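You operate a simulated robot arm through the tools that you are given. There is no shell and no other tool.

Carry out the task below with a simulated robot arm. There is one attempt and no reset: what you move stays moved.

## Task
Glue the small slice on the big one and clamp it till the glue turns amber.
Fine: glue on the middle, yellow brush back, clamp arm swung over the plate, knob backed off after. Set down upright: block brush. A coat counts when it lies all over at full strength: go over it till it gets no stronger.
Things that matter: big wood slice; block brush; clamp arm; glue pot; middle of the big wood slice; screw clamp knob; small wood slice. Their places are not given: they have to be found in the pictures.

Only the result counts: the job must be done as asked and must still hold three seconds after the hand-in. Knocking over, shifting, dropping, spilling or breaking anything else fails it.

## Robot
A 6-joint arm with a fingered hand, fixed in place. Base frame: the origin is on the floor under the middle of its stand, x ahead of it, y to its left, z up; the work surface is at about z = 800. Lengths are in mm, angles in rad, forces in N, time in s.
With the tool pointing down near the work surface it reaches from about 360 to 760 mm from the base axis. Its first joint turns from -2.897 to 2.897 rad. Payload 4 kg.
Tool frame: the origin (TCP) lies between the finger pads and is the grasp point; the fingertips stand 26 mm ahead of it; z points along the fingers, y is the line along which they close. The gripper opens to 148 mm; its body begins 73 mm behind the TCP. The gripper is a hand of 3 fingers: y runs from the thumb to the fingers, the wrist lies at [0, 0, -239] in the tool frame, and closing takes about 1.5 s.
Orientation is that of the tool frame in the base frame, as a unit quaternion [x, y, z, w]. With the fingers straight down and closing along the base's y, the tool's x points along the base's -x, its y along +y and its z along -z.

## Interface
- The arm moves only by the tool arm_command. Its arguments are lists of equal length, an entry for each row: "slide": the shift along the tool's x, y, z in mm, a list of three; "rotation": the turn, a rotation vector about the tool's x, y, z in rad, a list of three. In form: {"slide": [[dx, dy, dz], ...], "rotation": [[wx, wy, wz], ...]}. A call has 1 to 20 rows; each row shifts and turns the commanded pose from where the row before left it, along the tool's axes as they then stand. "grip" is the finger opening in mm, from 0 to 148, set as the call begins (left out, the last holds). A row lasts 0.2 s, in which the tool goes at most 50 mm and 0.15 rad; a call with a longer step from one row to the next is refused whole, and so is a gripper value outside its range. A pose out of reach is approached as far as the arm can. The call stops where the force on the tool passes 40 N (or 10 N more than at its start, if that is more) or the arm is blocked; 0.2 s more then pass. The fingers move at their own pace (about 153 mm/s each) and stop on an object; they squeeze with about 24 N. The grip force told is the motor's: it shows also when the fingers shut on nothing. Time passes only in rows, and 0.2 s behind the last, so rows that do not move let the fingers close. It gives the time, the measured TCP pose, the force on the tool (base axes), the opening and the grip force at its end, in the units of the frame above (readings bear some noise), with the torque about the TCP (base axes, N m) and any sound that the robot's microphone picked up, and new pictures: "pictures" is both (left out), scene, wrist or none.
- Cameras (640 x 400 px; columns grow to the right, rows downward): "scene" is fixed at [214, 480.7, 1611.6]; the picture's right is [-0.91, -0.41, 0.00], its down [-0.26, 0.57, -0.78] and it looks along [0.32, -0.71, -0.62] (base axes); focal length 327 px, centre (320, 200). "wrist" rides on the gripper at [68, -39, -90] in the tool frame; the picture's right is [0.50, 0.87, 0.00], its down [-0.66, 0.38, -0.65] and it looks along [-0.57, 0.33, 0.76] (tool axes); focal length 222 px, centre (320, 200).
- raise_lower(by): slides the trunk up (or, below 0, down) by that many mm; the arm rides with it, the base frame stays. It gives what a move gives, with no picture.
- set_fingers(finger1, finger2, thumb_bend): sets how far each is bent, from 0 (flat) to 1 (curled in); at 0.3 the hand is open as for a grip, at 0.7 the pads meet at the TCP. One left out holds its place. A second passes; each finger stops where it meets its share of the squeeze, and holds until it gets a number again. A gripper value or a shape takes the hand back. It gives what a move gives, with no picture; readings hold the bend of each and the force on the fingers (four entries, about 0 where the hand has none), thumb and palm.
- hand_shape(shape): the hand has 3 fingers and takes this shape, open, in about a second: jaw (thumb against the fingers, like two jaws); tri (thumb and two fingers); tip (a fingertip pinch); poke (one finger out to press); point (the index stretched); flat (the hand flat); cup (the hand cupped); fist (a fist). The gripper value then closes the fingers along that shape, each until it touches; the sizes above hold for jaw. It gives what a move gives, with no picture.
- pixel_to_xyz(camera, pixels): for up to 12 pixels [column, row] of the newest picture of that camera ("zoom" is the newest enlarged one), the place [x, y, z] in the base frame of the surface seen there, good to about 3 mm, but the place of the scene camera against the robot may be out by one fixed shift of up to 25 mm in any direction. It takes no simulated time.
- zoom(camera, box): a new picture of the part [left, top, right, bottom] of that camera's present view, enlarged. It takes no simulated time.
- sign_off(): hands the job in; it is judged then, once.

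Leave the gripper open and the arm clear of the work at the hand-in unless told otherwise.

The tools are called after "Request:" as a command line: name --argument value ..., lists and objects as JSON in quotes. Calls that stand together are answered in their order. arm_command: Moves the arm, as the interface text tells. Its arguments: {"type":"object","properties":{"slide":{"type":"array","items":{"type":"array","items":{"type":"number"}}},"rotation":{"type":"array","items":{"type":"array","items":{"type":"number"}}},"grip":{"type":"number"},"pictures":{"type":"string","enum":["both","scene","wrist","none"]}},"required":["slide","rotation"]} The other tools are called the same way: raise_lower (by) moves the trunk up or down; hand_shape (shape) gives the hand a shape; set_fingers (finger1, finger2, thumb_bend) moves the fingers one by one; pixel_to_xyz (camera, pixels) gives the place of the surface under pixels of a picture; zoom (camera, box) takes an enlarged picture of a part of a camera's view; sign_off () hands the job in.

At the start:

```text
time_s: 0.0
eef_pos: [396.1, -282.8, 1180.0]
tcp_rot: [0.0, 1.0, 0.0, 0.0]
ft_force: [-0.3, -0.7, 0.3]
moment: [0.01, 0.01, 0.0]
finger_gap: 147.9
grasp_force: 0.1
shape: jaw
bend: [0.3, 0.3, 0.3]
finger forces: [0.0, 0.1, 0.1, 0.0, 0.0, 0.0]
trunk travel left (down, up): [-525.0, 65.0]
```

scene: 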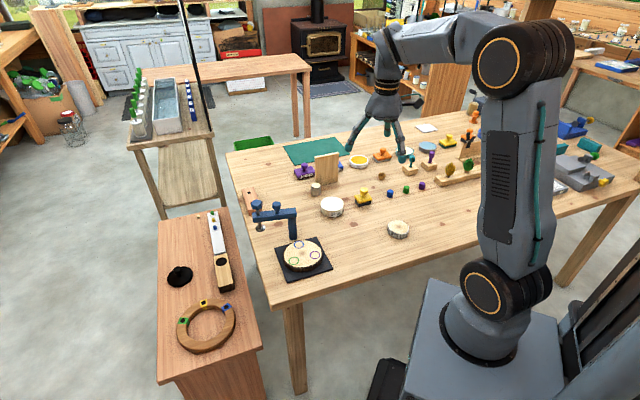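
wrist: 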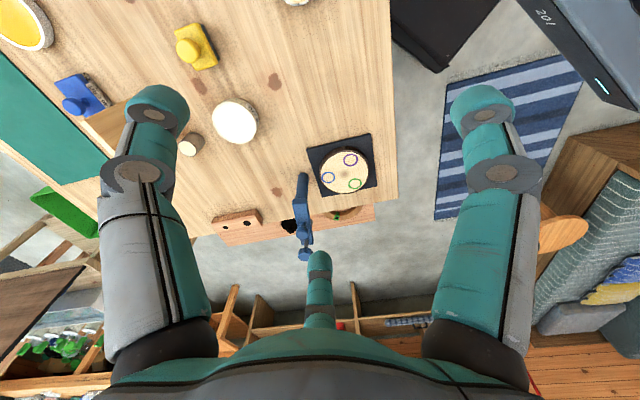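

I'll start by looking closely at the table: the clamp with the dark plate is near (290,240) in the scene picture, and brushes and pots are around (350,160)-(450,170). I'm zooming in on those areas.

Request:
zoom --camera "scene" --box '[230, 180, 350, 290]'

Request:
zoom --camera "scene" --box '[290, 120, 430, 220]'

Request:
zoom --camera "scene" --box '[370, 110, 490, 250]'

Request:
zoom --camera "scene" --box '[150, 190, 270, 360]'

Request:
zoom --camera "scene" --box '[520, 100, 640, 220]'

Request:
zoom --camera "wrist" --box '[160, 0, 400, 270]'

```text
3.64 times, centred on (290, 235) of scene
```

zoom: 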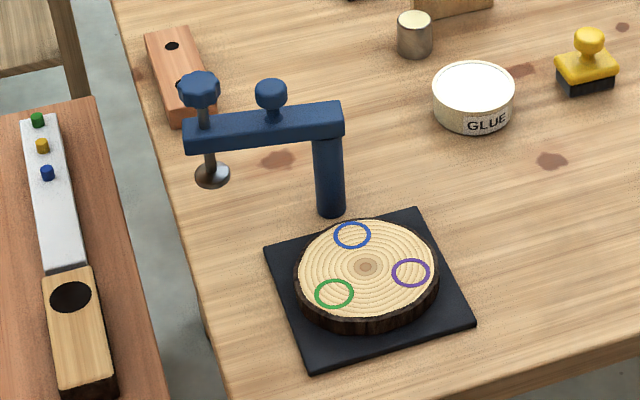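

```text
4.00 times, centred on (360, 170) of scene
```

zoom: 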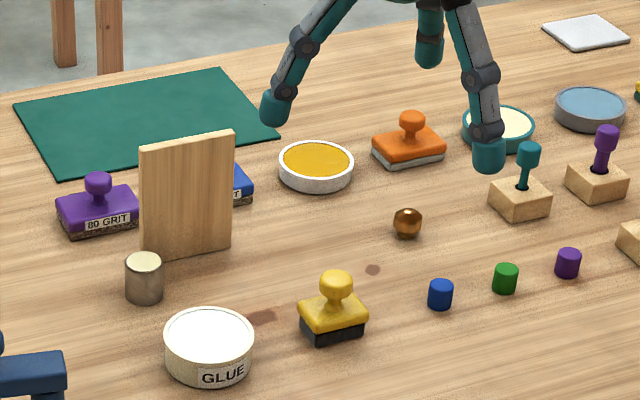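

```text
2.86 times, centred on (430, 180) of scene
```

zoom: 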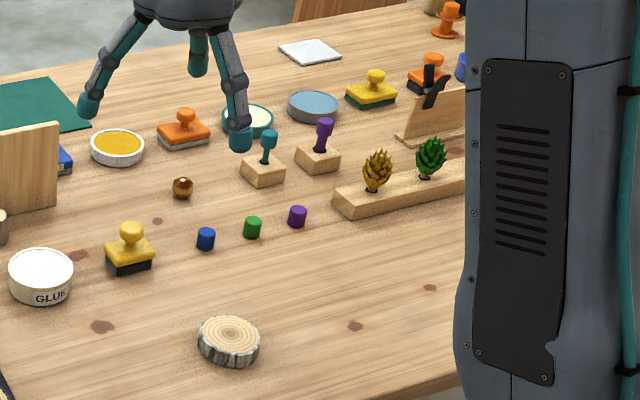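

```text
2.35 times, centred on (210, 275) of scene
```

zoom: 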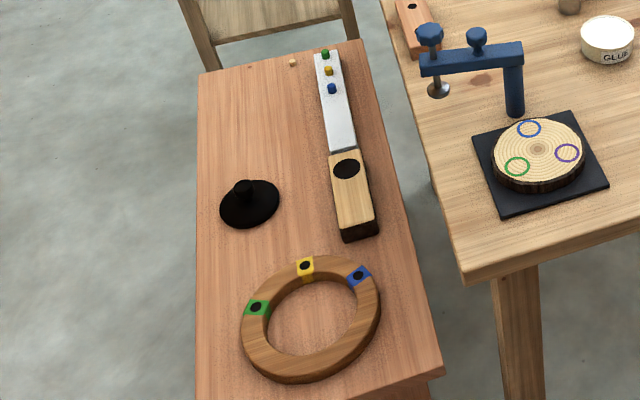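

```text
3.33 times, centred on (580, 160) of scene
```

zoom: 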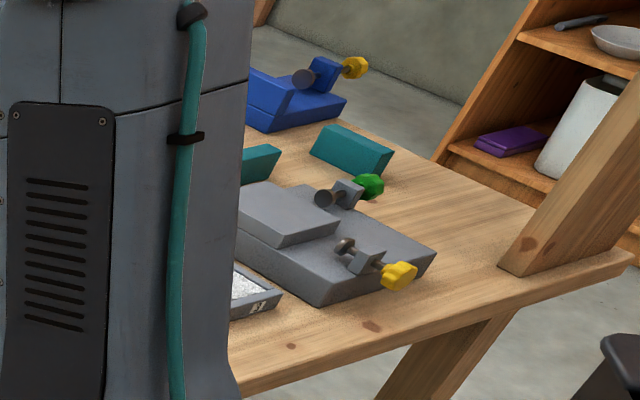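

```text
1.48 times, centred on (280, 135) of wrist
```

zoom: 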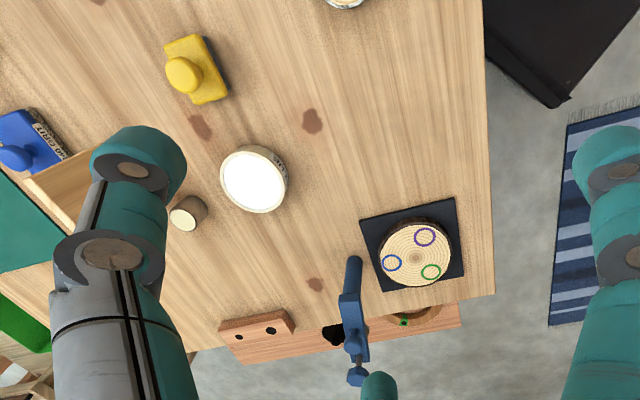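

The glue pot is labelled "GLUE" at about (332,206), the yellow block brush with dark bristles stands beside it at (363,198), the small slice is at (398,229), and the big slice lies on the black plate at (302,255). The clamp post is at (293,225), with its arm pointing left to the screw at (258,215). I'm measuring these points next.

Request:
zoom --camera "scene" --box '[240, 190, 340, 290]'

Request:
pixel_to_xyz --camera "scene" --pixels '[[332, 203], [363, 192], [362, 201], [398, 225], [303, 252], [293, 213], [281, 206], [259, 204], [258, 228], [276, 247], [331, 266], [316, 188]]'

Request:
pixel_to_xyz --camera "wrist" --pixels '[[235, 121], [188, 50], [344, 172], [303, 180], [302, 215], [306, 240], [306, 254]]'

```text
4.00 times, centred on (290, 240) of scene
```

zoom: 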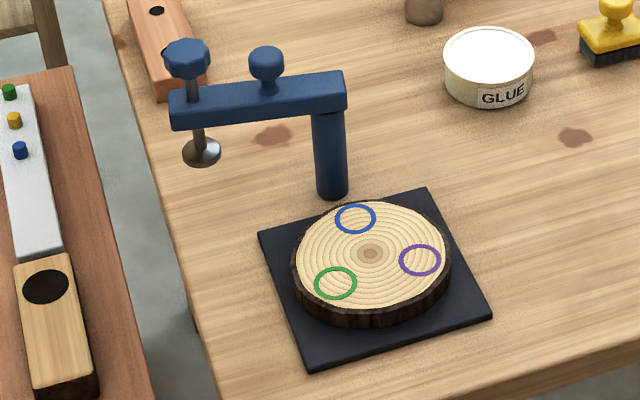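

```text
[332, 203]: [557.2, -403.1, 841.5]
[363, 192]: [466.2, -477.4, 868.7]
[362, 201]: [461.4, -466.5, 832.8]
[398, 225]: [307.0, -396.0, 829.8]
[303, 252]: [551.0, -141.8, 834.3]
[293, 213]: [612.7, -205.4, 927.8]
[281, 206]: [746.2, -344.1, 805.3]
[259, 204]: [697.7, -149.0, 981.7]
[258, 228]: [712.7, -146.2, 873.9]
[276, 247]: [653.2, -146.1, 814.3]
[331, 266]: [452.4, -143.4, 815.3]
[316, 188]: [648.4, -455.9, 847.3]
```

```text
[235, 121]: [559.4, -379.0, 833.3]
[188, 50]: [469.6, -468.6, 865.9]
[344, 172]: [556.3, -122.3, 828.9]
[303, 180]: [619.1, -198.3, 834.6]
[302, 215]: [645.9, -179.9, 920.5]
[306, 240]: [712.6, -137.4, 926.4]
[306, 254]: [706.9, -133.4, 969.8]
```

Comparing the two cameras, the scene camera reads about (-4,-18,+6) mm off, so I'll rely on the wrist camera for fine work. The yellow brush is near (469,-467), and I'm moving the hand above it at z=1000 for a closer look.

Request:
arm_command --slide '[[-9.1, -23, 22.5], [-9.1, -23, 22.5], [-9.1, -23, 22.5], [-9.1, -23, 22.5], [-9.1, -23, 22.5], [-9.1, -23, 22.5], [-9.1, -23, 22.5], [-9.1, -23, 22.5]]' --rotation '[[0, 0, 0], [0, 0, 0], [0, 0, 0], [0, 0, 0], [0, 0, 0], [0, 0, 0], [0, 0, 0], [0, 0, 0]]'

```text
time_s: 1.8
eef_pos: [469.4, -467.7, 999.9]
tcp_rot: [0.0, 1.0, 0.0, 0.0]
ft_force: [-0.3, 0.3, -0.1]
moment: [0.0, 0.02, 0.01]
finger_gap: 147.9
grasp_force: 0.0
shape: jaw
bend: [0.3, 0.3, 0.3]
finger forces: [0.0, 0.1, 0.0, 0.1, 0.0, 0.0]
trunk travel left (down, up): [-525.0, 65.0]
```

scene: 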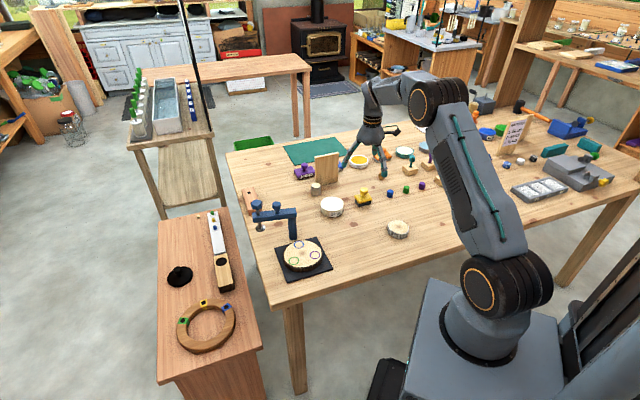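
wrist: 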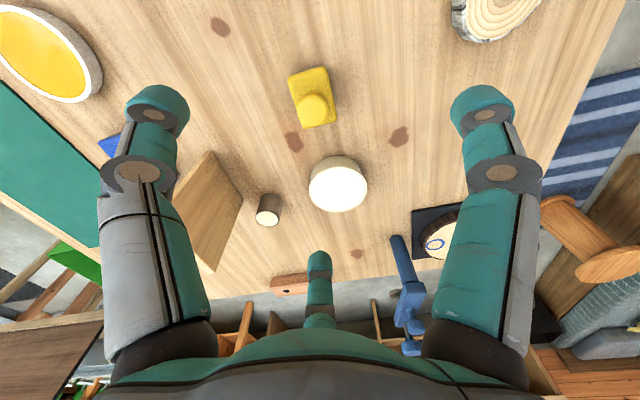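

The arm has moved and uncovered a paper card at about (515,133) in the scene. I'm zooming in on the card, then on the brush and pot in the wrist view.

Request:
zoom --camera "scene" --box '[465, 90, 565, 170]'

Request:
zoom --camera "scene" --box '[510, 110, 620, 210]'

Request:
zoom --camera "wrist" --box '[240, 40, 400, 220]'

Request:
zoom --camera "scene" --box '[310, 150, 420, 240]'

Request:
pixel_to_xyz --camera "wrist" --pixels '[[312, 105], [300, 73], [327, 68], [337, 185], [337, 160], [315, 200], [363, 180], [337, 211], [486, 10], [303, 127], [334, 121]]'

```text
5.00 times, centred on (515, 130) of scene
```

zoom: 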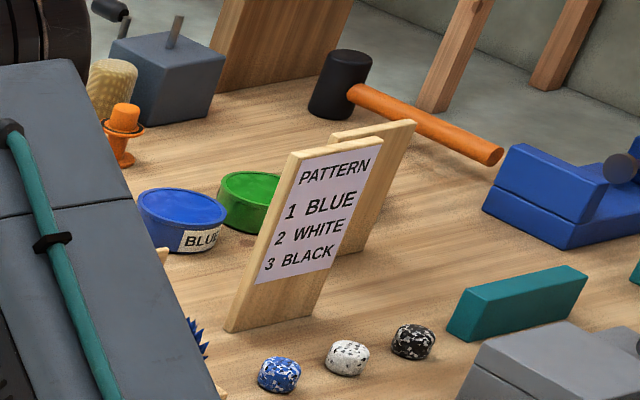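

```text
4.00 times, centred on (565, 160) of scene
```

zoom: 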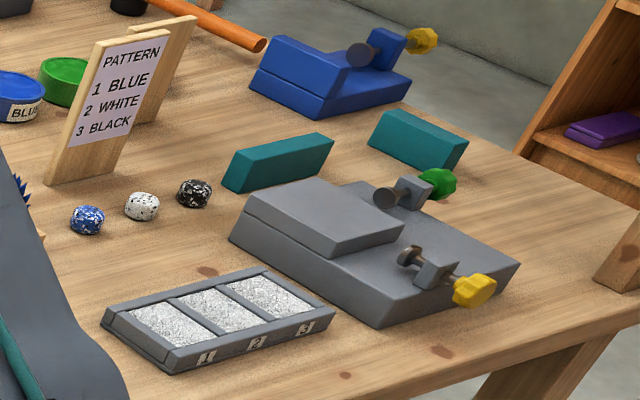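

```text
2.22 times, centred on (320, 130) of wrist
```

zoom: 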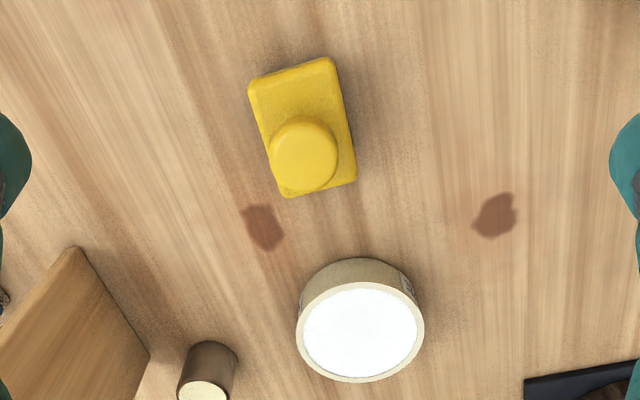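

```text
4.44 times, centred on (365, 195) of scene
```

zoom: 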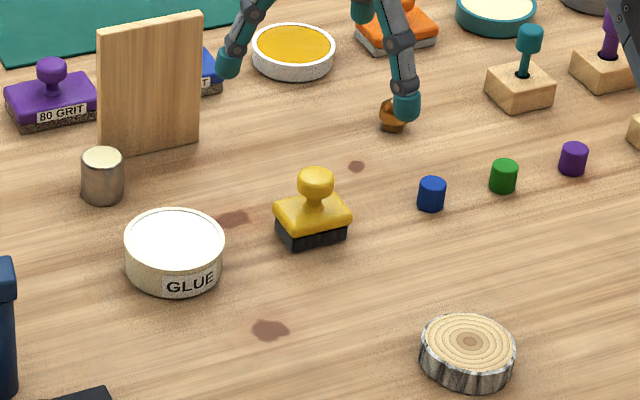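

```text
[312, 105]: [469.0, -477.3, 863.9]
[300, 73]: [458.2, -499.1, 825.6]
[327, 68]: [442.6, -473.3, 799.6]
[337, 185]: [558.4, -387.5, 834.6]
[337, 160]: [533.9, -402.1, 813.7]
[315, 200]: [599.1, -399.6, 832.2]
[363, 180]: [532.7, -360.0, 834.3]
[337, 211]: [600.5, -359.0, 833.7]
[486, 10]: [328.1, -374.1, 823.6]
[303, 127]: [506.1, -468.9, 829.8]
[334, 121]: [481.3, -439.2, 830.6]
```

I can see the brush clearly: the knob is at zoom pixel (303,155) and the block corners are around it. I'm measuring the corners, the knob edges and the pot rim on a fresh wrist zoom.

Request:
zoom --camera "wrist" --box '[270, 50, 390, 225]'

Request:
pixel_to_xyz --camera "wrist" --pixels '[[290, 80], [324, 70], [334, 120], [305, 126], [312, 95], [301, 107], [325, 104], [314, 118], [311, 108], [309, 85]]'

Request:
pixel_to_xyz --camera "wrist" --pixels '[[312, 186], [364, 186], [338, 208], [338, 168], [311, 186], [366, 186], [338, 212], [338, 164]]'

```text
2.29 times, centred on (330, 138) of wrist
```

zoom: 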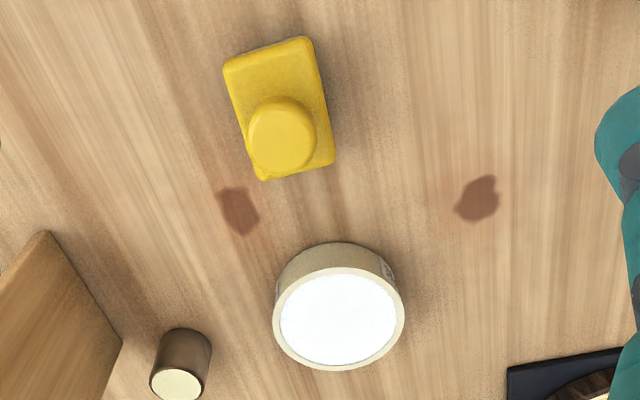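

```text
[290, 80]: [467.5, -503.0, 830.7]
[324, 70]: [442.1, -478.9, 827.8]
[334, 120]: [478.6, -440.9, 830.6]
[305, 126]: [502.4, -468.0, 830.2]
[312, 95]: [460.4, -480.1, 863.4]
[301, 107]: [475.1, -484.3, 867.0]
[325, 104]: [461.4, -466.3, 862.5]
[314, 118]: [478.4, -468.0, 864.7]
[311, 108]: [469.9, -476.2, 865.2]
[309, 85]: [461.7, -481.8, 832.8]
```

```text
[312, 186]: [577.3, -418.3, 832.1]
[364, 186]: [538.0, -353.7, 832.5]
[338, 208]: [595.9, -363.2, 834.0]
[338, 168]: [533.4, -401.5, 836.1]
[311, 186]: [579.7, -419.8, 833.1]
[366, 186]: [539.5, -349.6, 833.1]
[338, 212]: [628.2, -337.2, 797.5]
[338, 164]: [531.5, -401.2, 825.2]
```

From the wrist camera, the brush block is centred at about (471,-474), its top is at z≈830 and its knob top at ≈866. The pot centre is about (559,-385) with its rim at z≈834. I'm moving straight over the knob at z=930 with the fingers partly closed to 80 mm.

Request:
arm_command --slide '[[-1.6, -6.3, 10], [0, 0, 20], [0, 0, 20], [0, 0, 20], [0, 0, 0]]' --rotation '[[0, 0, 0], [0, 0, 0], [0, 0, 0], [0, 0, 0], [0, 0, 0]]' --grip 80

Request:
pixel_to_xyz --camera "wrist" --pixels '[[320, 130], [320, 150], [320, 110]]'

```text
time_s: 3.0
eef_pos: [469.0, -474.0, 929.3]
tcp_rot: [-0.001, 1.0, 0.0, 0.0]
ft_force: [-0.6, -0.4, 0.6]
moment: [-0.02, -0.01, 0.04]
finger_gap: 80.6
grasp_force: 0.1
shape: jaw
bend: [0.34, 0.34, 0.7]
finger forces: [0.0, 0.0, 0.0, 0.1, 0.1, 0.0]
trunk travel left (down, up): [-525.0, 65.0]
```

scene: 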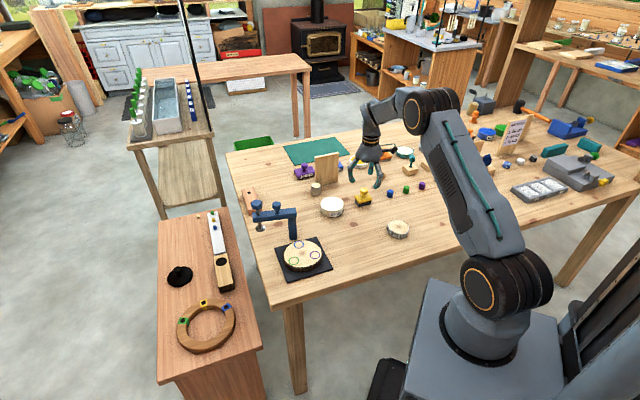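
wrist: 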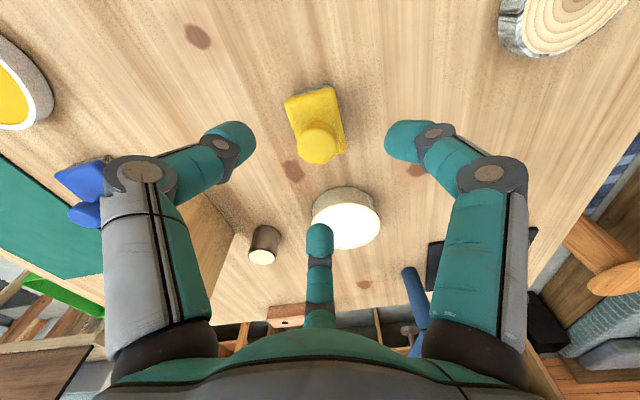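

```text
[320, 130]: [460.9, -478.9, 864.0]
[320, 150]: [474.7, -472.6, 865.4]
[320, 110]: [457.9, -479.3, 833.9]
```

The brush knob lies below the hand at wrist pixel (318,145). The bend readings look uneven (0.34, 0.34, 0.7), so I'm letting a moment pass and reading the hand again.

Request:
arm_command --slide '[[0, 0, 0], [0, 0, 0], [0, 0, 0], [0, 0, 0]]' --rotation '[[0, 0, 0], [0, 0, 0], [0, 0, 0], [0, 0, 0]]' --pictures "wrist"

Request:
zoom --camera "scene" --box '[320, 120, 420, 220]'

```text
time_s: 4.0
eef_pos: [469.1, -473.7, 930.4]
tcp_rot: [-0.001, 1.0, 0.0, 0.0]
ft_force: [-0.5, 0.5, -0.3]
moment: [-0.02, 0.0, 0.05]
finger_gap: 80.6
grasp_force: 0.0
shape: jaw
bend: [0.34, 0.34, 0.7]
finger forces: [0.0, 0.0, 0.0, 0.0, 0.0, 0.0]
trunk travel left (down, up): [-525.0, 65.0]
```

wrist: 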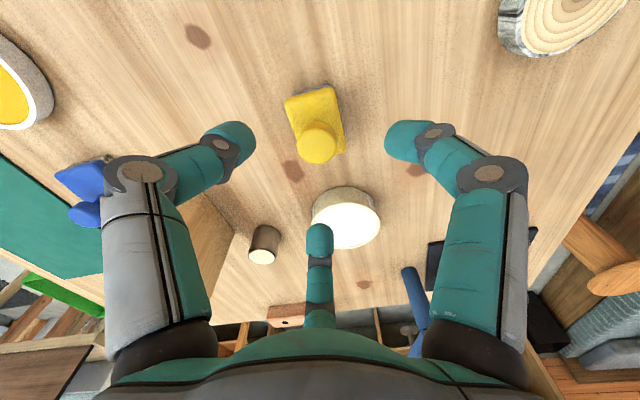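

```text
4.00 times, centred on (370, 170) of scene
```

zoom: 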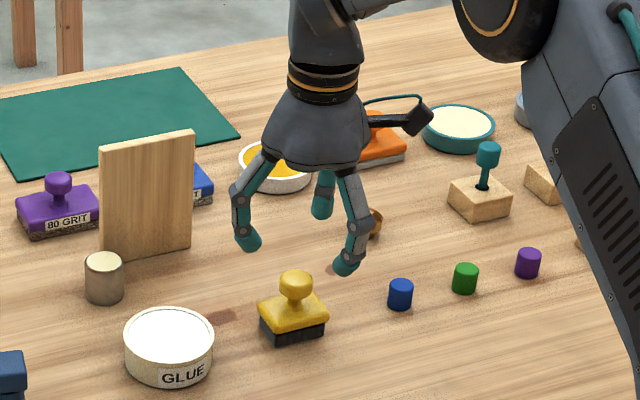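

The hand is steady and the knob is in view. I'm zooming on the brush and measuring the knob's edges to centre on it.

Request:
zoom --camera "wrist" --box '[270, 70, 370, 180]'

Request:
pixel_to_xyz --camera "wrist" --pixels '[[318, 145], [300, 145], [336, 145], [318, 128], [318, 161], [305, 133], [331, 133], [305, 156], [331, 156], [290, 105], [333, 90], [344, 145]]'

```text
3.64 times, centred on (320, 125) of wrist
```

zoom: 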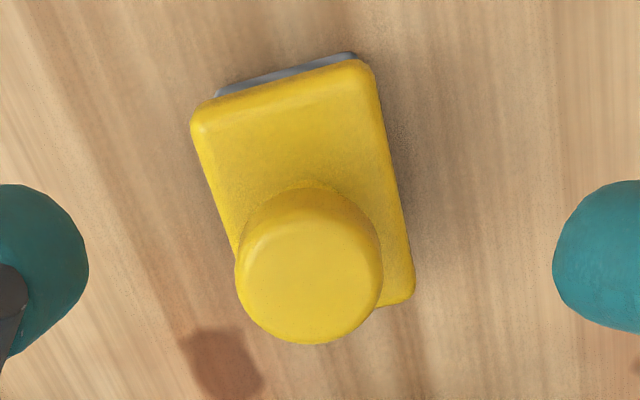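

```text
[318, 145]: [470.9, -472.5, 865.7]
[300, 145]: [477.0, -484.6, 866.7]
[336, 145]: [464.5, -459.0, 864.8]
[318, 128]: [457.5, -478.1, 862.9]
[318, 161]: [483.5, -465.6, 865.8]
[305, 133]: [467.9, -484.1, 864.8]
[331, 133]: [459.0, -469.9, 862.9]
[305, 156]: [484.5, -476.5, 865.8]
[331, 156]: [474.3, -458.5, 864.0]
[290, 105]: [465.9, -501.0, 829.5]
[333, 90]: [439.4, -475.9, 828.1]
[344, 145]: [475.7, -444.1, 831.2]
```

The knob top is centred at (471,-472) and about 28 mm across, at z≈866. I'm shifting the last 2 mm, going down until the TCP is at z≈863, and then closing on the knob.

Request:
arm_command --slide '[[-1.9, 1.5, 10], [0, 0, 15], [0, 0, 15], [0, 0, 15], [0, 0, 12]]' --rotation '[[0, 0, 0], [0, 0, 0], [0, 0, 0], [0, 0, 0], [0, 0, 0]]'

Request:
zoom --camera "scene" --box '[320, 140, 400, 220]'

```text
time_s: 5.2
eef_pos: [468.7, -472.5, 861.4]
tcp_rot: [0.0, 1.0, 0.0, 0.0]
ft_force: [-0.5, -0.2, -0.5]
moment: [0.04, -0.02, -0.01]
finger_gap: 81.0
grasp_force: 0.0
shape: jaw
bend: [0.34, 0.34, 0.7]
finger forces: [0.1, 0.0, 0.1, 0.0, 0.1, 0.0]
trunk travel left (down, up): [-525.0, 65.0]
```

scene: 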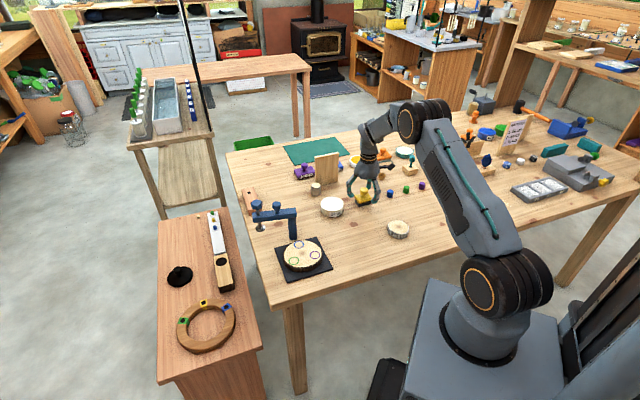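
wrist: 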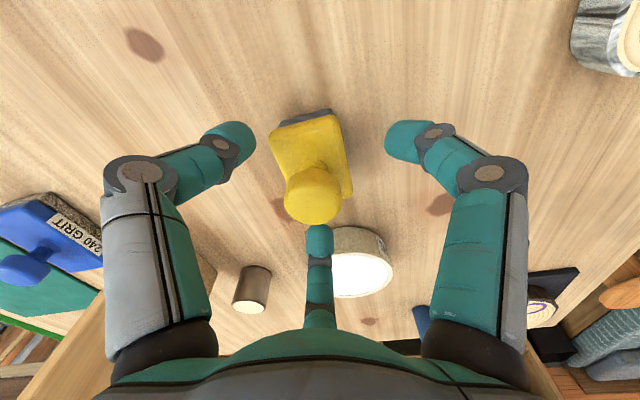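

```text
5.00 times, centred on (360, 180) of scene
```

zoom: 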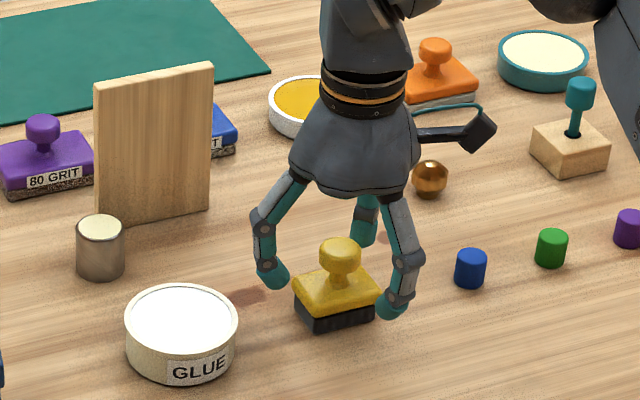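

The hand straddles the knob, which shows at wrist pixel (314,194), a few pixels left of the TCP point at (320,200). I'm measuring the knob again in this view.

Request:
pixel_to_xyz --camera "wrist" --pixels '[[314, 196], [290, 196], [338, 196], [314, 175], [314, 218]]'

Request:
zoom --camera "wrist" --box '[220, 90, 420, 250]'

```text
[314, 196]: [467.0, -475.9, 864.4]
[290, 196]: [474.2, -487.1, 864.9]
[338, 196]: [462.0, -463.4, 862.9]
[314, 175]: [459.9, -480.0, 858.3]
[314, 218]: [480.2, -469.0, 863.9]
```

```text
2.50 times, centred on (320, 170) of wrist
```

zoom: 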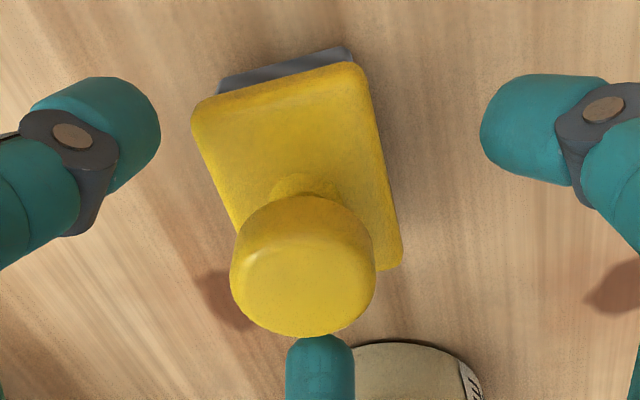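

The knob sits about 3 mm to the image left of centre. I'm nudging the hand that way by (+1.5, -2.6) mm in base axes and closing the fingers fully with several waiting rows.

Request:
arm_command --slide '[[-1.5, -2.0, 0], [0, 0, 0]]' --rotation '[[0, 0, 0], [0, 0, 0]]' --pictures "none"

Request:
arm_command --slide '[[0, 0, 0], [0, 0, 0], [0, 0, 0], [0, 0, 0], [0, 0, 0], [0, 0, 0], [0, 0, 0], [0, 0, 0], [0, 0, 0]]' --rotation '[[0, 0, 0], [0, 0, 0], [0, 0, 0], [0, 0, 0], [0, 0, 0], [0, 0, 0], [0, 0, 0], [0, 0, 0], [0, 0, 0]]' --grip 0

Request:
zoom --camera "scene" --box '[320, 140, 400, 220]'

```text
time_s: 5.8
eef_pos: [470.4, -473.1, 862.6]
tcp_rot: [0.0, 1.0, 0.0, 0.0]
ft_force: [-0.1, 0.5, 0.3]
moment: [0.01, -0.03, 0.02]
finger_gap: 80.6
grasp_force: 0.1
shape: jaw
bend: [0.34, 0.34, 0.7]
finger forces: [0.1, 0.1, 0.1, 0.0, 0.0, 0.0]
trunk travel left (down, up): [-525.0, 65.0]
```

```text
time_s: 7.8
eef_pos: [470.7, -473.5, 862.7]
tcp_rot: [0.0, 1.0, 0.0, 0.0]
ft_force: [-0.9, -0.2, -0.7]
moment: [-0.02, 0.0, -0.01]
finger_gap: 16.4
grasp_force: 23.9
shape: jaw
bend: [0.74, 0.75, 0.73]
finger forces: [20.4, 22.6, 0.1, 0.0, 25.6, 0.0]
trunk travel left (down, up): [-525.0, 65.0]
```

scene: 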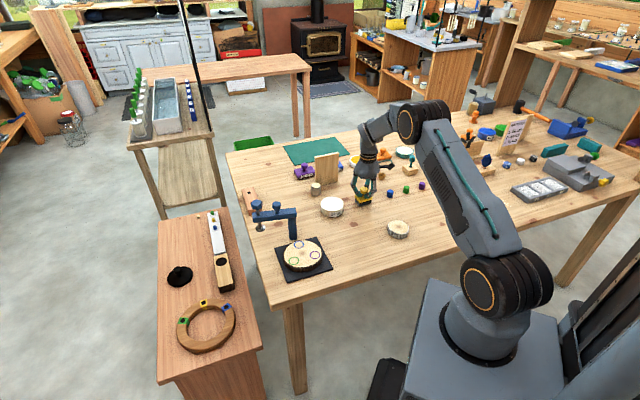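
wrist: 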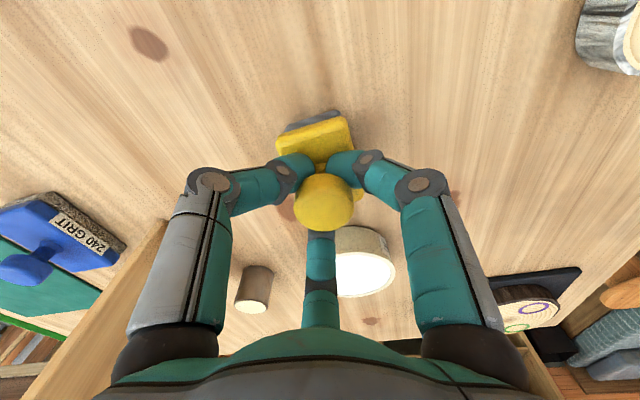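

```text
5.00 times, centred on (360, 180) of scene
```

zoom: 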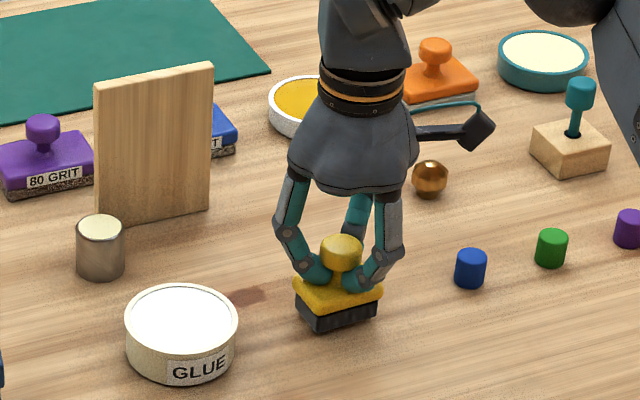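

The fingers hold the brush by its neck (gap 16 mm, about 23 N), upright, with the TCP at (470.7,-473.5,862.7). I'm lifting it 60 mm straight up and checking it.

Request:
arm_command --slide '[[0, 0, -8], [0, 0, -13], [0, 0, -13], [0, 0, -13], [0, 0, -13], [0, 0, 0]]' --rotation '[[0, 0, 0], [0, 0, 0], [0, 0, 0], [0, 0, 0], [0, 0, 0], [0, 0, 0]]'

Request:
zoom --camera "scene" --box '[320, 140, 400, 220]'

```text
time_s: 9.2
eef_pos: [472.8, -472.0, 922.5]
tcp_rot: [-0.001, 1.0, 0.0, 0.0]
ft_force: [-0.1, -0.4, -1.0]
moment: [0.01, 0.05, 0.0]
finger_gap: 16.3
grasp_force: 23.5
shape: jaw
bend: [0.74, 0.75, 0.73]
finger forces: [20.7, 23.1, 0.1, 0.0, 26.0, 0.0]
trunk travel left (down, up): [-525.0, 65.0]
```

scene: 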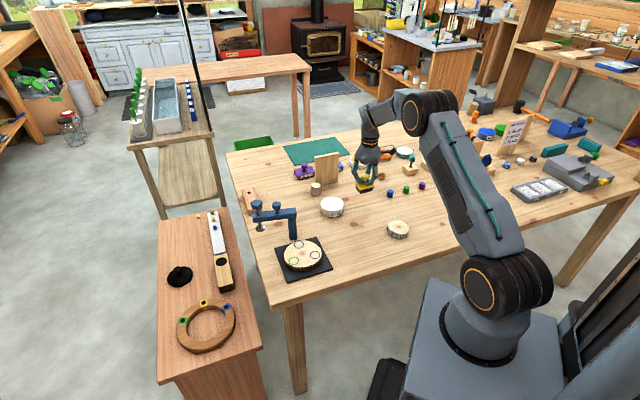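
wrist: 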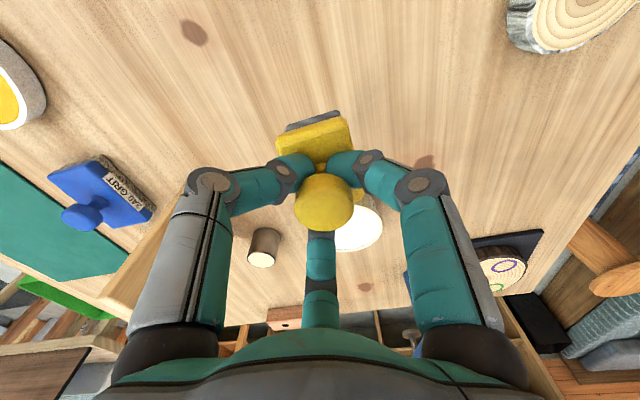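

```text
5.00 times, centred on (360, 180) of scene
```

zoom: 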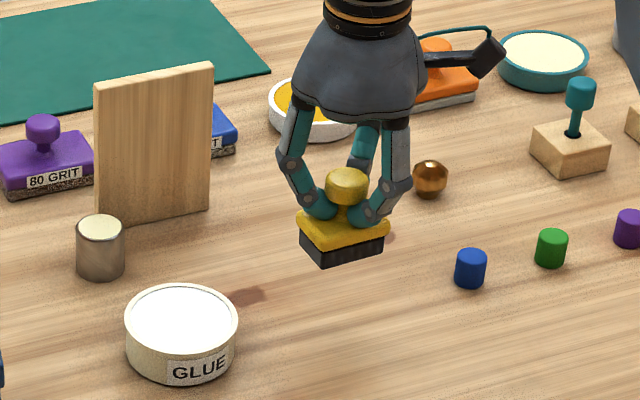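

The brush is lifted and upright. I'm moving it level over the glue pot at about (559,-385), a base shift of (+87,+89) mm.

Request:
arm_command --slide '[[-14.5, 14.8, 0], [-14.5, 14.8, 0], [-14.5, 14.8, 0], [-14.5, 14.8, 0], [-14.5, 14.8, 0], [-14.5, 14.8, 0], [0, 0, 0]]' --rotation '[[0, 0, 0], [0, 0, 0], [0, 0, 0], [0, 0, 0], [0, 0, 0], [0, 0, 0], [0, 0, 0]]'

Request:
zoom --camera "scene" --box '[290, 140, 380, 230]'

Request:
zoom --camera "wrist" --box '[240, 90, 400, 250]'

```text
time_s: 10.8
eef_pos: [560.8, -385.1, 923.8]
tcp_rot: [0.0, 1.0, 0.0, 0.0]
ft_force: [-0.1, -1.0, -1.0]
moment: [-0.02, -0.01, -0.01]
finger_gap: 16.1
grasp_force: 24.4
shape: jaw
bend: [0.74, 0.75, 0.73]
finger forces: [20.7, 23.3, 0.0, 0.0, 26.4, 0.0]
trunk travel left (down, up): [-525.0, 65.0]
```

scene: 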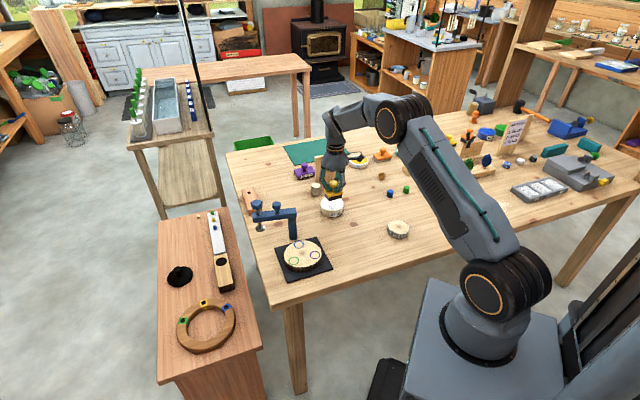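
wrist: 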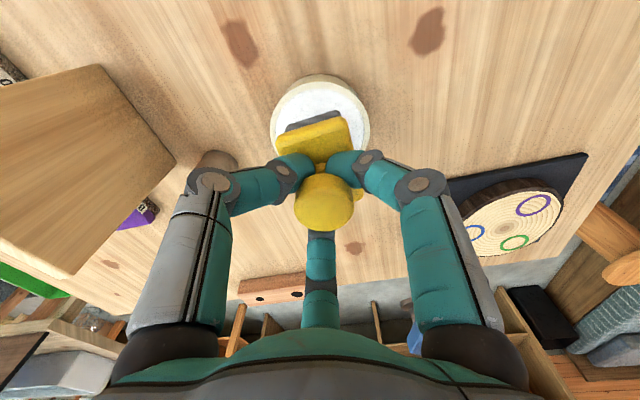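

```text
4.44 times, centred on (335, 185) of scene
```

zoom: 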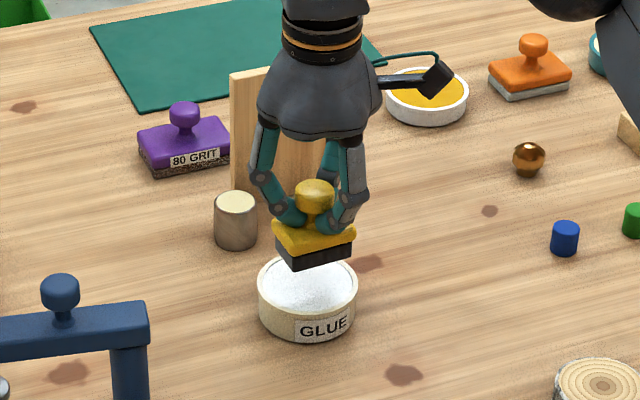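

```text
2.50 times, centred on (320, 170) of wrist
```

zoom: 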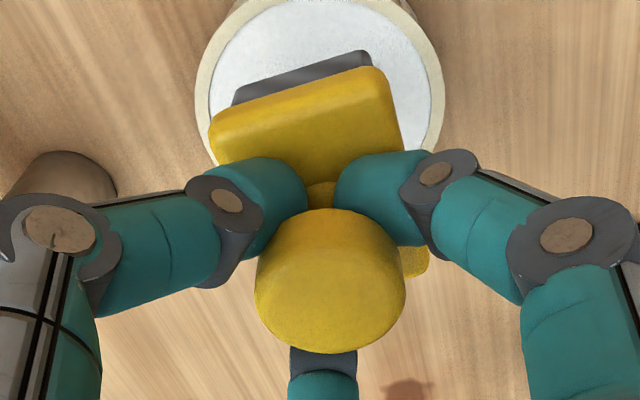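

The brush hangs above the pot. I'm measuring the visible rim points and the brush edges in the wrist view to check the centring.

Request:
pixel_to_xyz --camera "wrist" --pixels '[[272, 125], [368, 125], [280, 100], [360, 100], [320, 82], [290, 95], [320, 100], [277, 143], [366, 143]]'

Request:
pixel_to_xyz --camera "wrist" --pixels '[[297, 130], [330, 118], [342, 125], [348, 140], [278, 138], [278, 148], [310, 118]]'

```text
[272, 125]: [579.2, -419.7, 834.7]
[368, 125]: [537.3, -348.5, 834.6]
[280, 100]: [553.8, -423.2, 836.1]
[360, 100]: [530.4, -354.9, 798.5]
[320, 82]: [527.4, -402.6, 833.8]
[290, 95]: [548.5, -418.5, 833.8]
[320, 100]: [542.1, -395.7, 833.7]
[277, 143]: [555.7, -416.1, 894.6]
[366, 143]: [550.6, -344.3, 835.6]
```

```text
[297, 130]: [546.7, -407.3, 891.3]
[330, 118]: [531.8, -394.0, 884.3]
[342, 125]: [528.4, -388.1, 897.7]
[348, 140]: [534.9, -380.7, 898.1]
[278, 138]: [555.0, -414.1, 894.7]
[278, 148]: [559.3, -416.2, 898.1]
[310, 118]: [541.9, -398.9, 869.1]
```

The pot centre comes out at (559,-384) and the brush centre at (560.8,-385), so the brush fits with a few millimetres to spare. I'm shifting 1.5 mm, then lowering slowly so the bristles dip about 4 mm into the glue at z≈833.

Request:
arm_command --slide '[[1.5, 0.7, 8], [0, 0, 8], [0, 0, 6], [0, 0, 4], [0, 0, 3], [0, 0, 3], [0, 0, 0]]' --rotation '[[0, 0, 0], [0, 0, 0], [0, 0, 0], [0, 0, 0], [0, 0, 0], [0, 0, 0], [0, 0, 0]]'

Request:
zoom --camera "scene" --box '[290, 150, 380, 240]'

Request:
zoom --camera "wrist" --box '[240, 90, 400, 250]'

```text
time_s: 12.4
eef_pos: [559.2, -384.0, 892.1]
tcp_rot: [0.0, 1.0, 0.0, 0.0]
ft_force: [-0.3, 1.0, 0.3]
moment: [0.04, -0.01, -0.01]
finger_gap: 16.3
grasp_force: 24.4
shape: jaw
bend: [0.74, 0.75, 0.73]
finger forces: [21.2, 23.8, 0.1, 0.0, 26.8, 0.0]
trunk travel left (down, up): [-525.0, 65.0]
```

scene: 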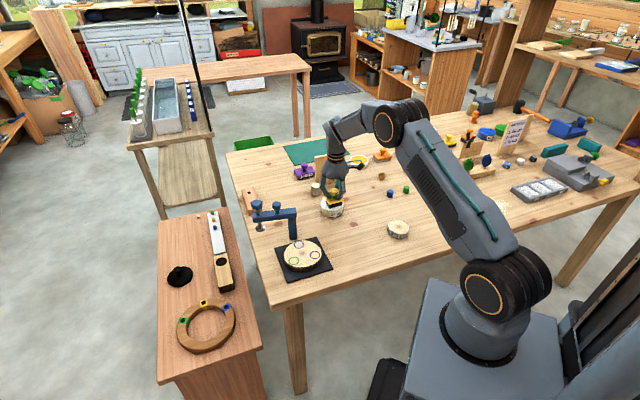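
wrist: 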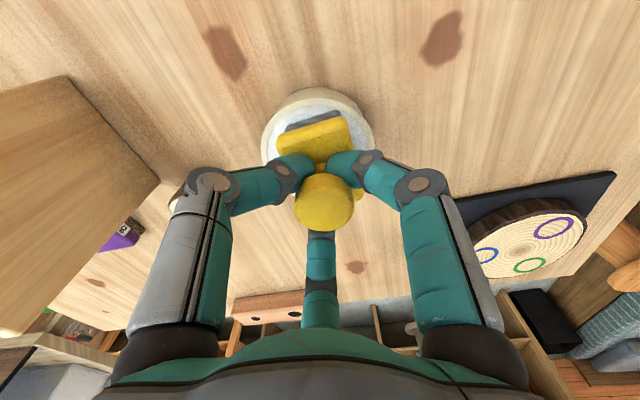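

```text
4.44 times, centred on (335, 195) of scene
```

zoom: 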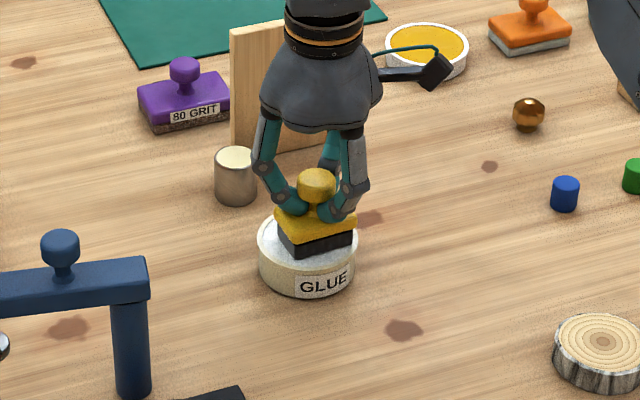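

```text
2.50 times, centred on (320, 170) of wrist
```

zoom: 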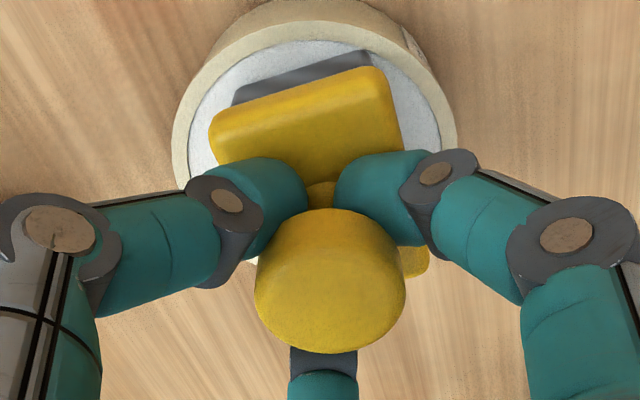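

There's no contact force yet and the bristles are about at rim level. I'm lowering 6 mm more in small steps while watching the force.

Request:
arm_command --slide '[[0, 0, 2], [0, 0, 2], [0, 0, 2], [0, 0, 0]]' --rotation '[[0, 0, 0], [0, 0, 0], [0, 0, 0], [0, 0, 0]]'

Request:
zoom --camera "scene" --box '[305, 165, 365, 225]'

Request:
zoom --camera "wrist" --box '[240, 70, 400, 190]'

```text
time_s: 13.6
eef_pos: [558.9, -384.4, 890.6]
tcp_rot: [0.0, 1.0, -0.003, 0.004]
ft_force: [-3.4, 2.9, 14.9]
moment: [0.13, 0.1, -0.01]
finger_gap: 17.6
grasp_force: 24.0
shape: jaw
bend: [0.75, 0.75, 0.73]
finger forces: [30.3, 32.2, 0.0, 0.0, 31.5, 0.0]
trunk travel left (down, up): [-525.0, 65.0]
stopped in row 4: the force on the tool passed its limit at 41 N (the readings are from after the stop); the commanded pose is now the measured one
```

scene: 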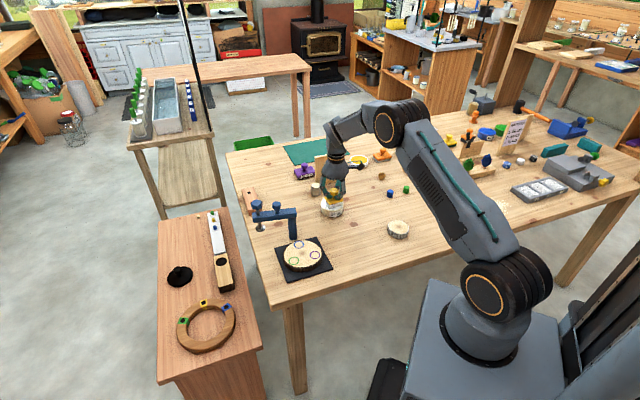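
wrist: 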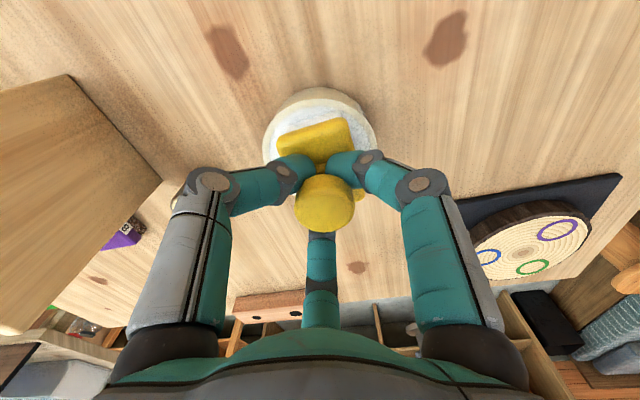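

```text
6.67 times, centred on (335, 195) of scene
```

zoom: 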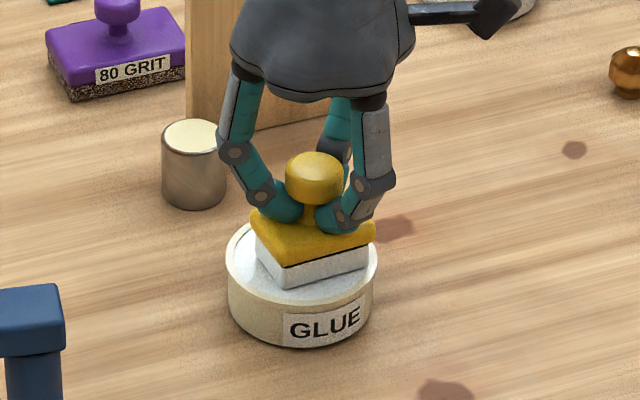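

```text
3.33 times, centred on (320, 130) of wrist
```

zoom: 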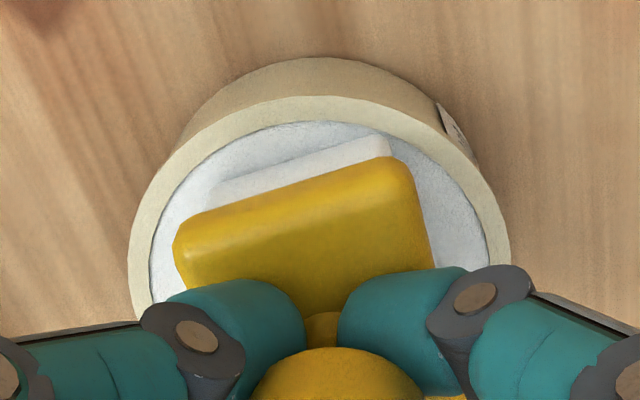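

The bristles have turned white, so the brush is loaded with glue; the glue surface stopped it at TCP z≈890. I'm lifting straight up out of the pot and checking how the brush sits in the hand.

Request:
arm_command --slide '[[0, 0, -5], [0, 0, -10], [0, 0, -10], [0, 0, -15], [0, 0, -15], [0, 0, 0]]' --rotation '[[0, 0, 0], [0, 0, 0], [0, 0, 0], [0, 0, 0], [0, 0, 0], [0, 0, 0]]'

Request:
zoom --camera "scene" --box '[295, 150, 375, 230]'

Request:
zoom --camera "wrist" --box '[240, 70, 400, 250]'

```text
time_s: 15.0
eef_pos: [559.2, -384.7, 941.9]
tcp_rot: [-0.001, 1.0, -0.002, 0.003]
ft_force: [-0.6, 0.3, -1.4]
moment: [-0.02, 0.0, 0.0]
finger_gap: 17.4
grasp_force: 23.8
shape: jaw
bend: [0.75, 0.75, 0.73]
finger forces: [24.5, 29.1, 0.0, 0.1, 30.0, 0.0]
trunk travel left (down, up): [-525.0, 65.0]
```

scene: 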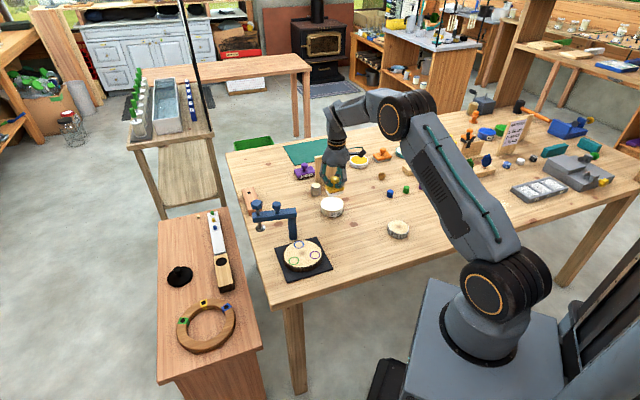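
wrist: 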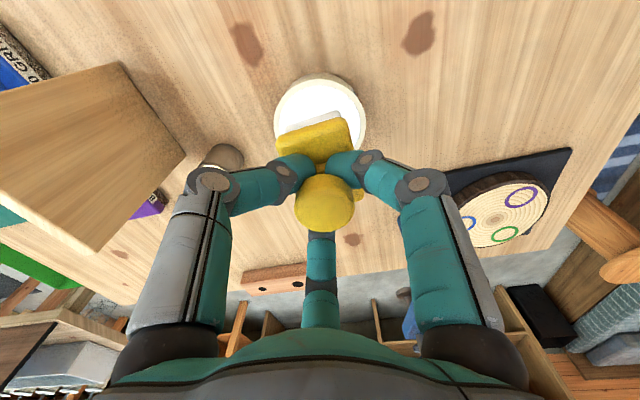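

```text
5.00 times, centred on (335, 190) of scene
```

zoom: 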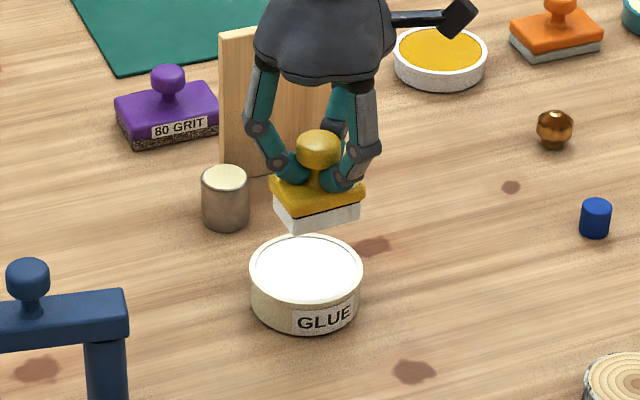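

```text
2.22 times, centred on (320, 160) of wrist
```

zoom: 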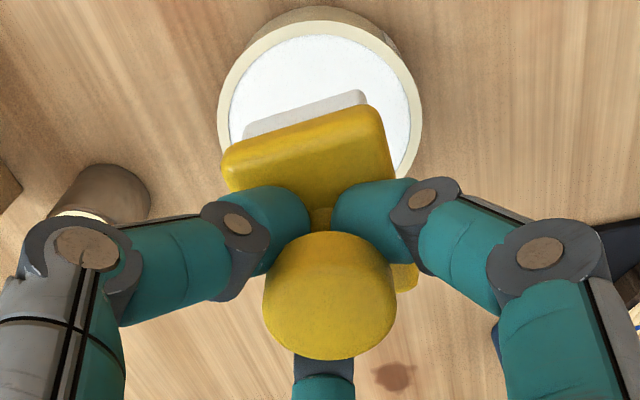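

The brush is white with glue and the pot hasn't moved. I'll route around the clamp post on the near side, going first to (480,-300), then to (480,-125), and look at the big slice from there.

Request:
arm_command --slide '[[19.75, 21, -3], [19.75, 21, -3], [19.75, 21, -3], [19.75, 21, -3], [0, 29, 0], [0, 29, 0], [0, 29, 0], [0, 29, 0], [0, 29, 0], [0, 29, 0], [0, 0, 0]]' --rotation '[[0, 0, 0], [0, 0, 0], [0, 0, 0], [0, 0, 0], [0, 0, 0], [0, 0, 0], [0, 0, 0], [0, 0, 0], [0, 0, 0], [0, 0, 0], [0, 0, 0]]'

Request:
zoom --camera "scene" --box '[240, 170, 360, 290]'

Request:
zoom --camera "wrist" --box '[230, 60, 410, 260]'

```text
time_s: 17.4
eef_pos: [480.1, -126.1, 952.9]
tcp_rot: [-0.001, 1.0, -0.004, 0.002]
ft_force: [-0.6, 0.3, -1.3]
moment: [0.0, 0.03, 0.02]
finger_gap: 17.2
grasp_force: 24.0
shape: jaw
bend: [0.75, 0.75, 0.73]
finger forces: [23.1, 29.7, 0.1, 0.0, 33.2, 0.1]
trunk travel left (down, up): [-525.0, 65.0]
```

scene: 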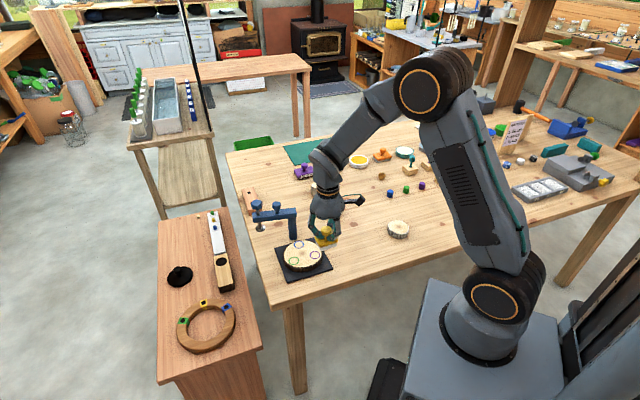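
wrist: 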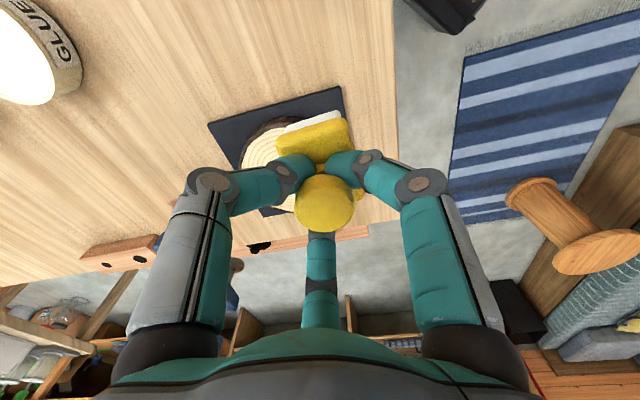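

```text
3.33 times, centred on (300, 230) of scene
```

zoom: 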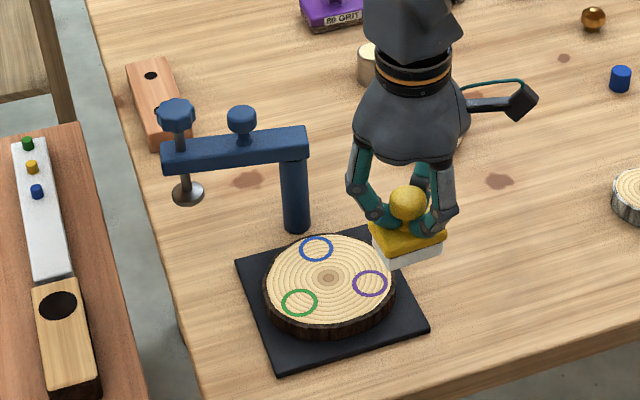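

```text
2.00 times, centred on (320, 160) of wrist
```

zoom: 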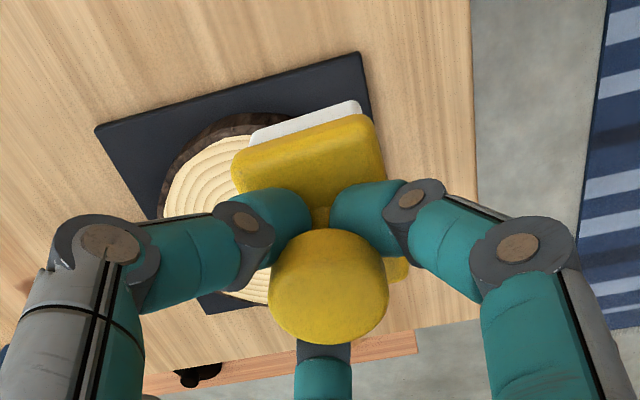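

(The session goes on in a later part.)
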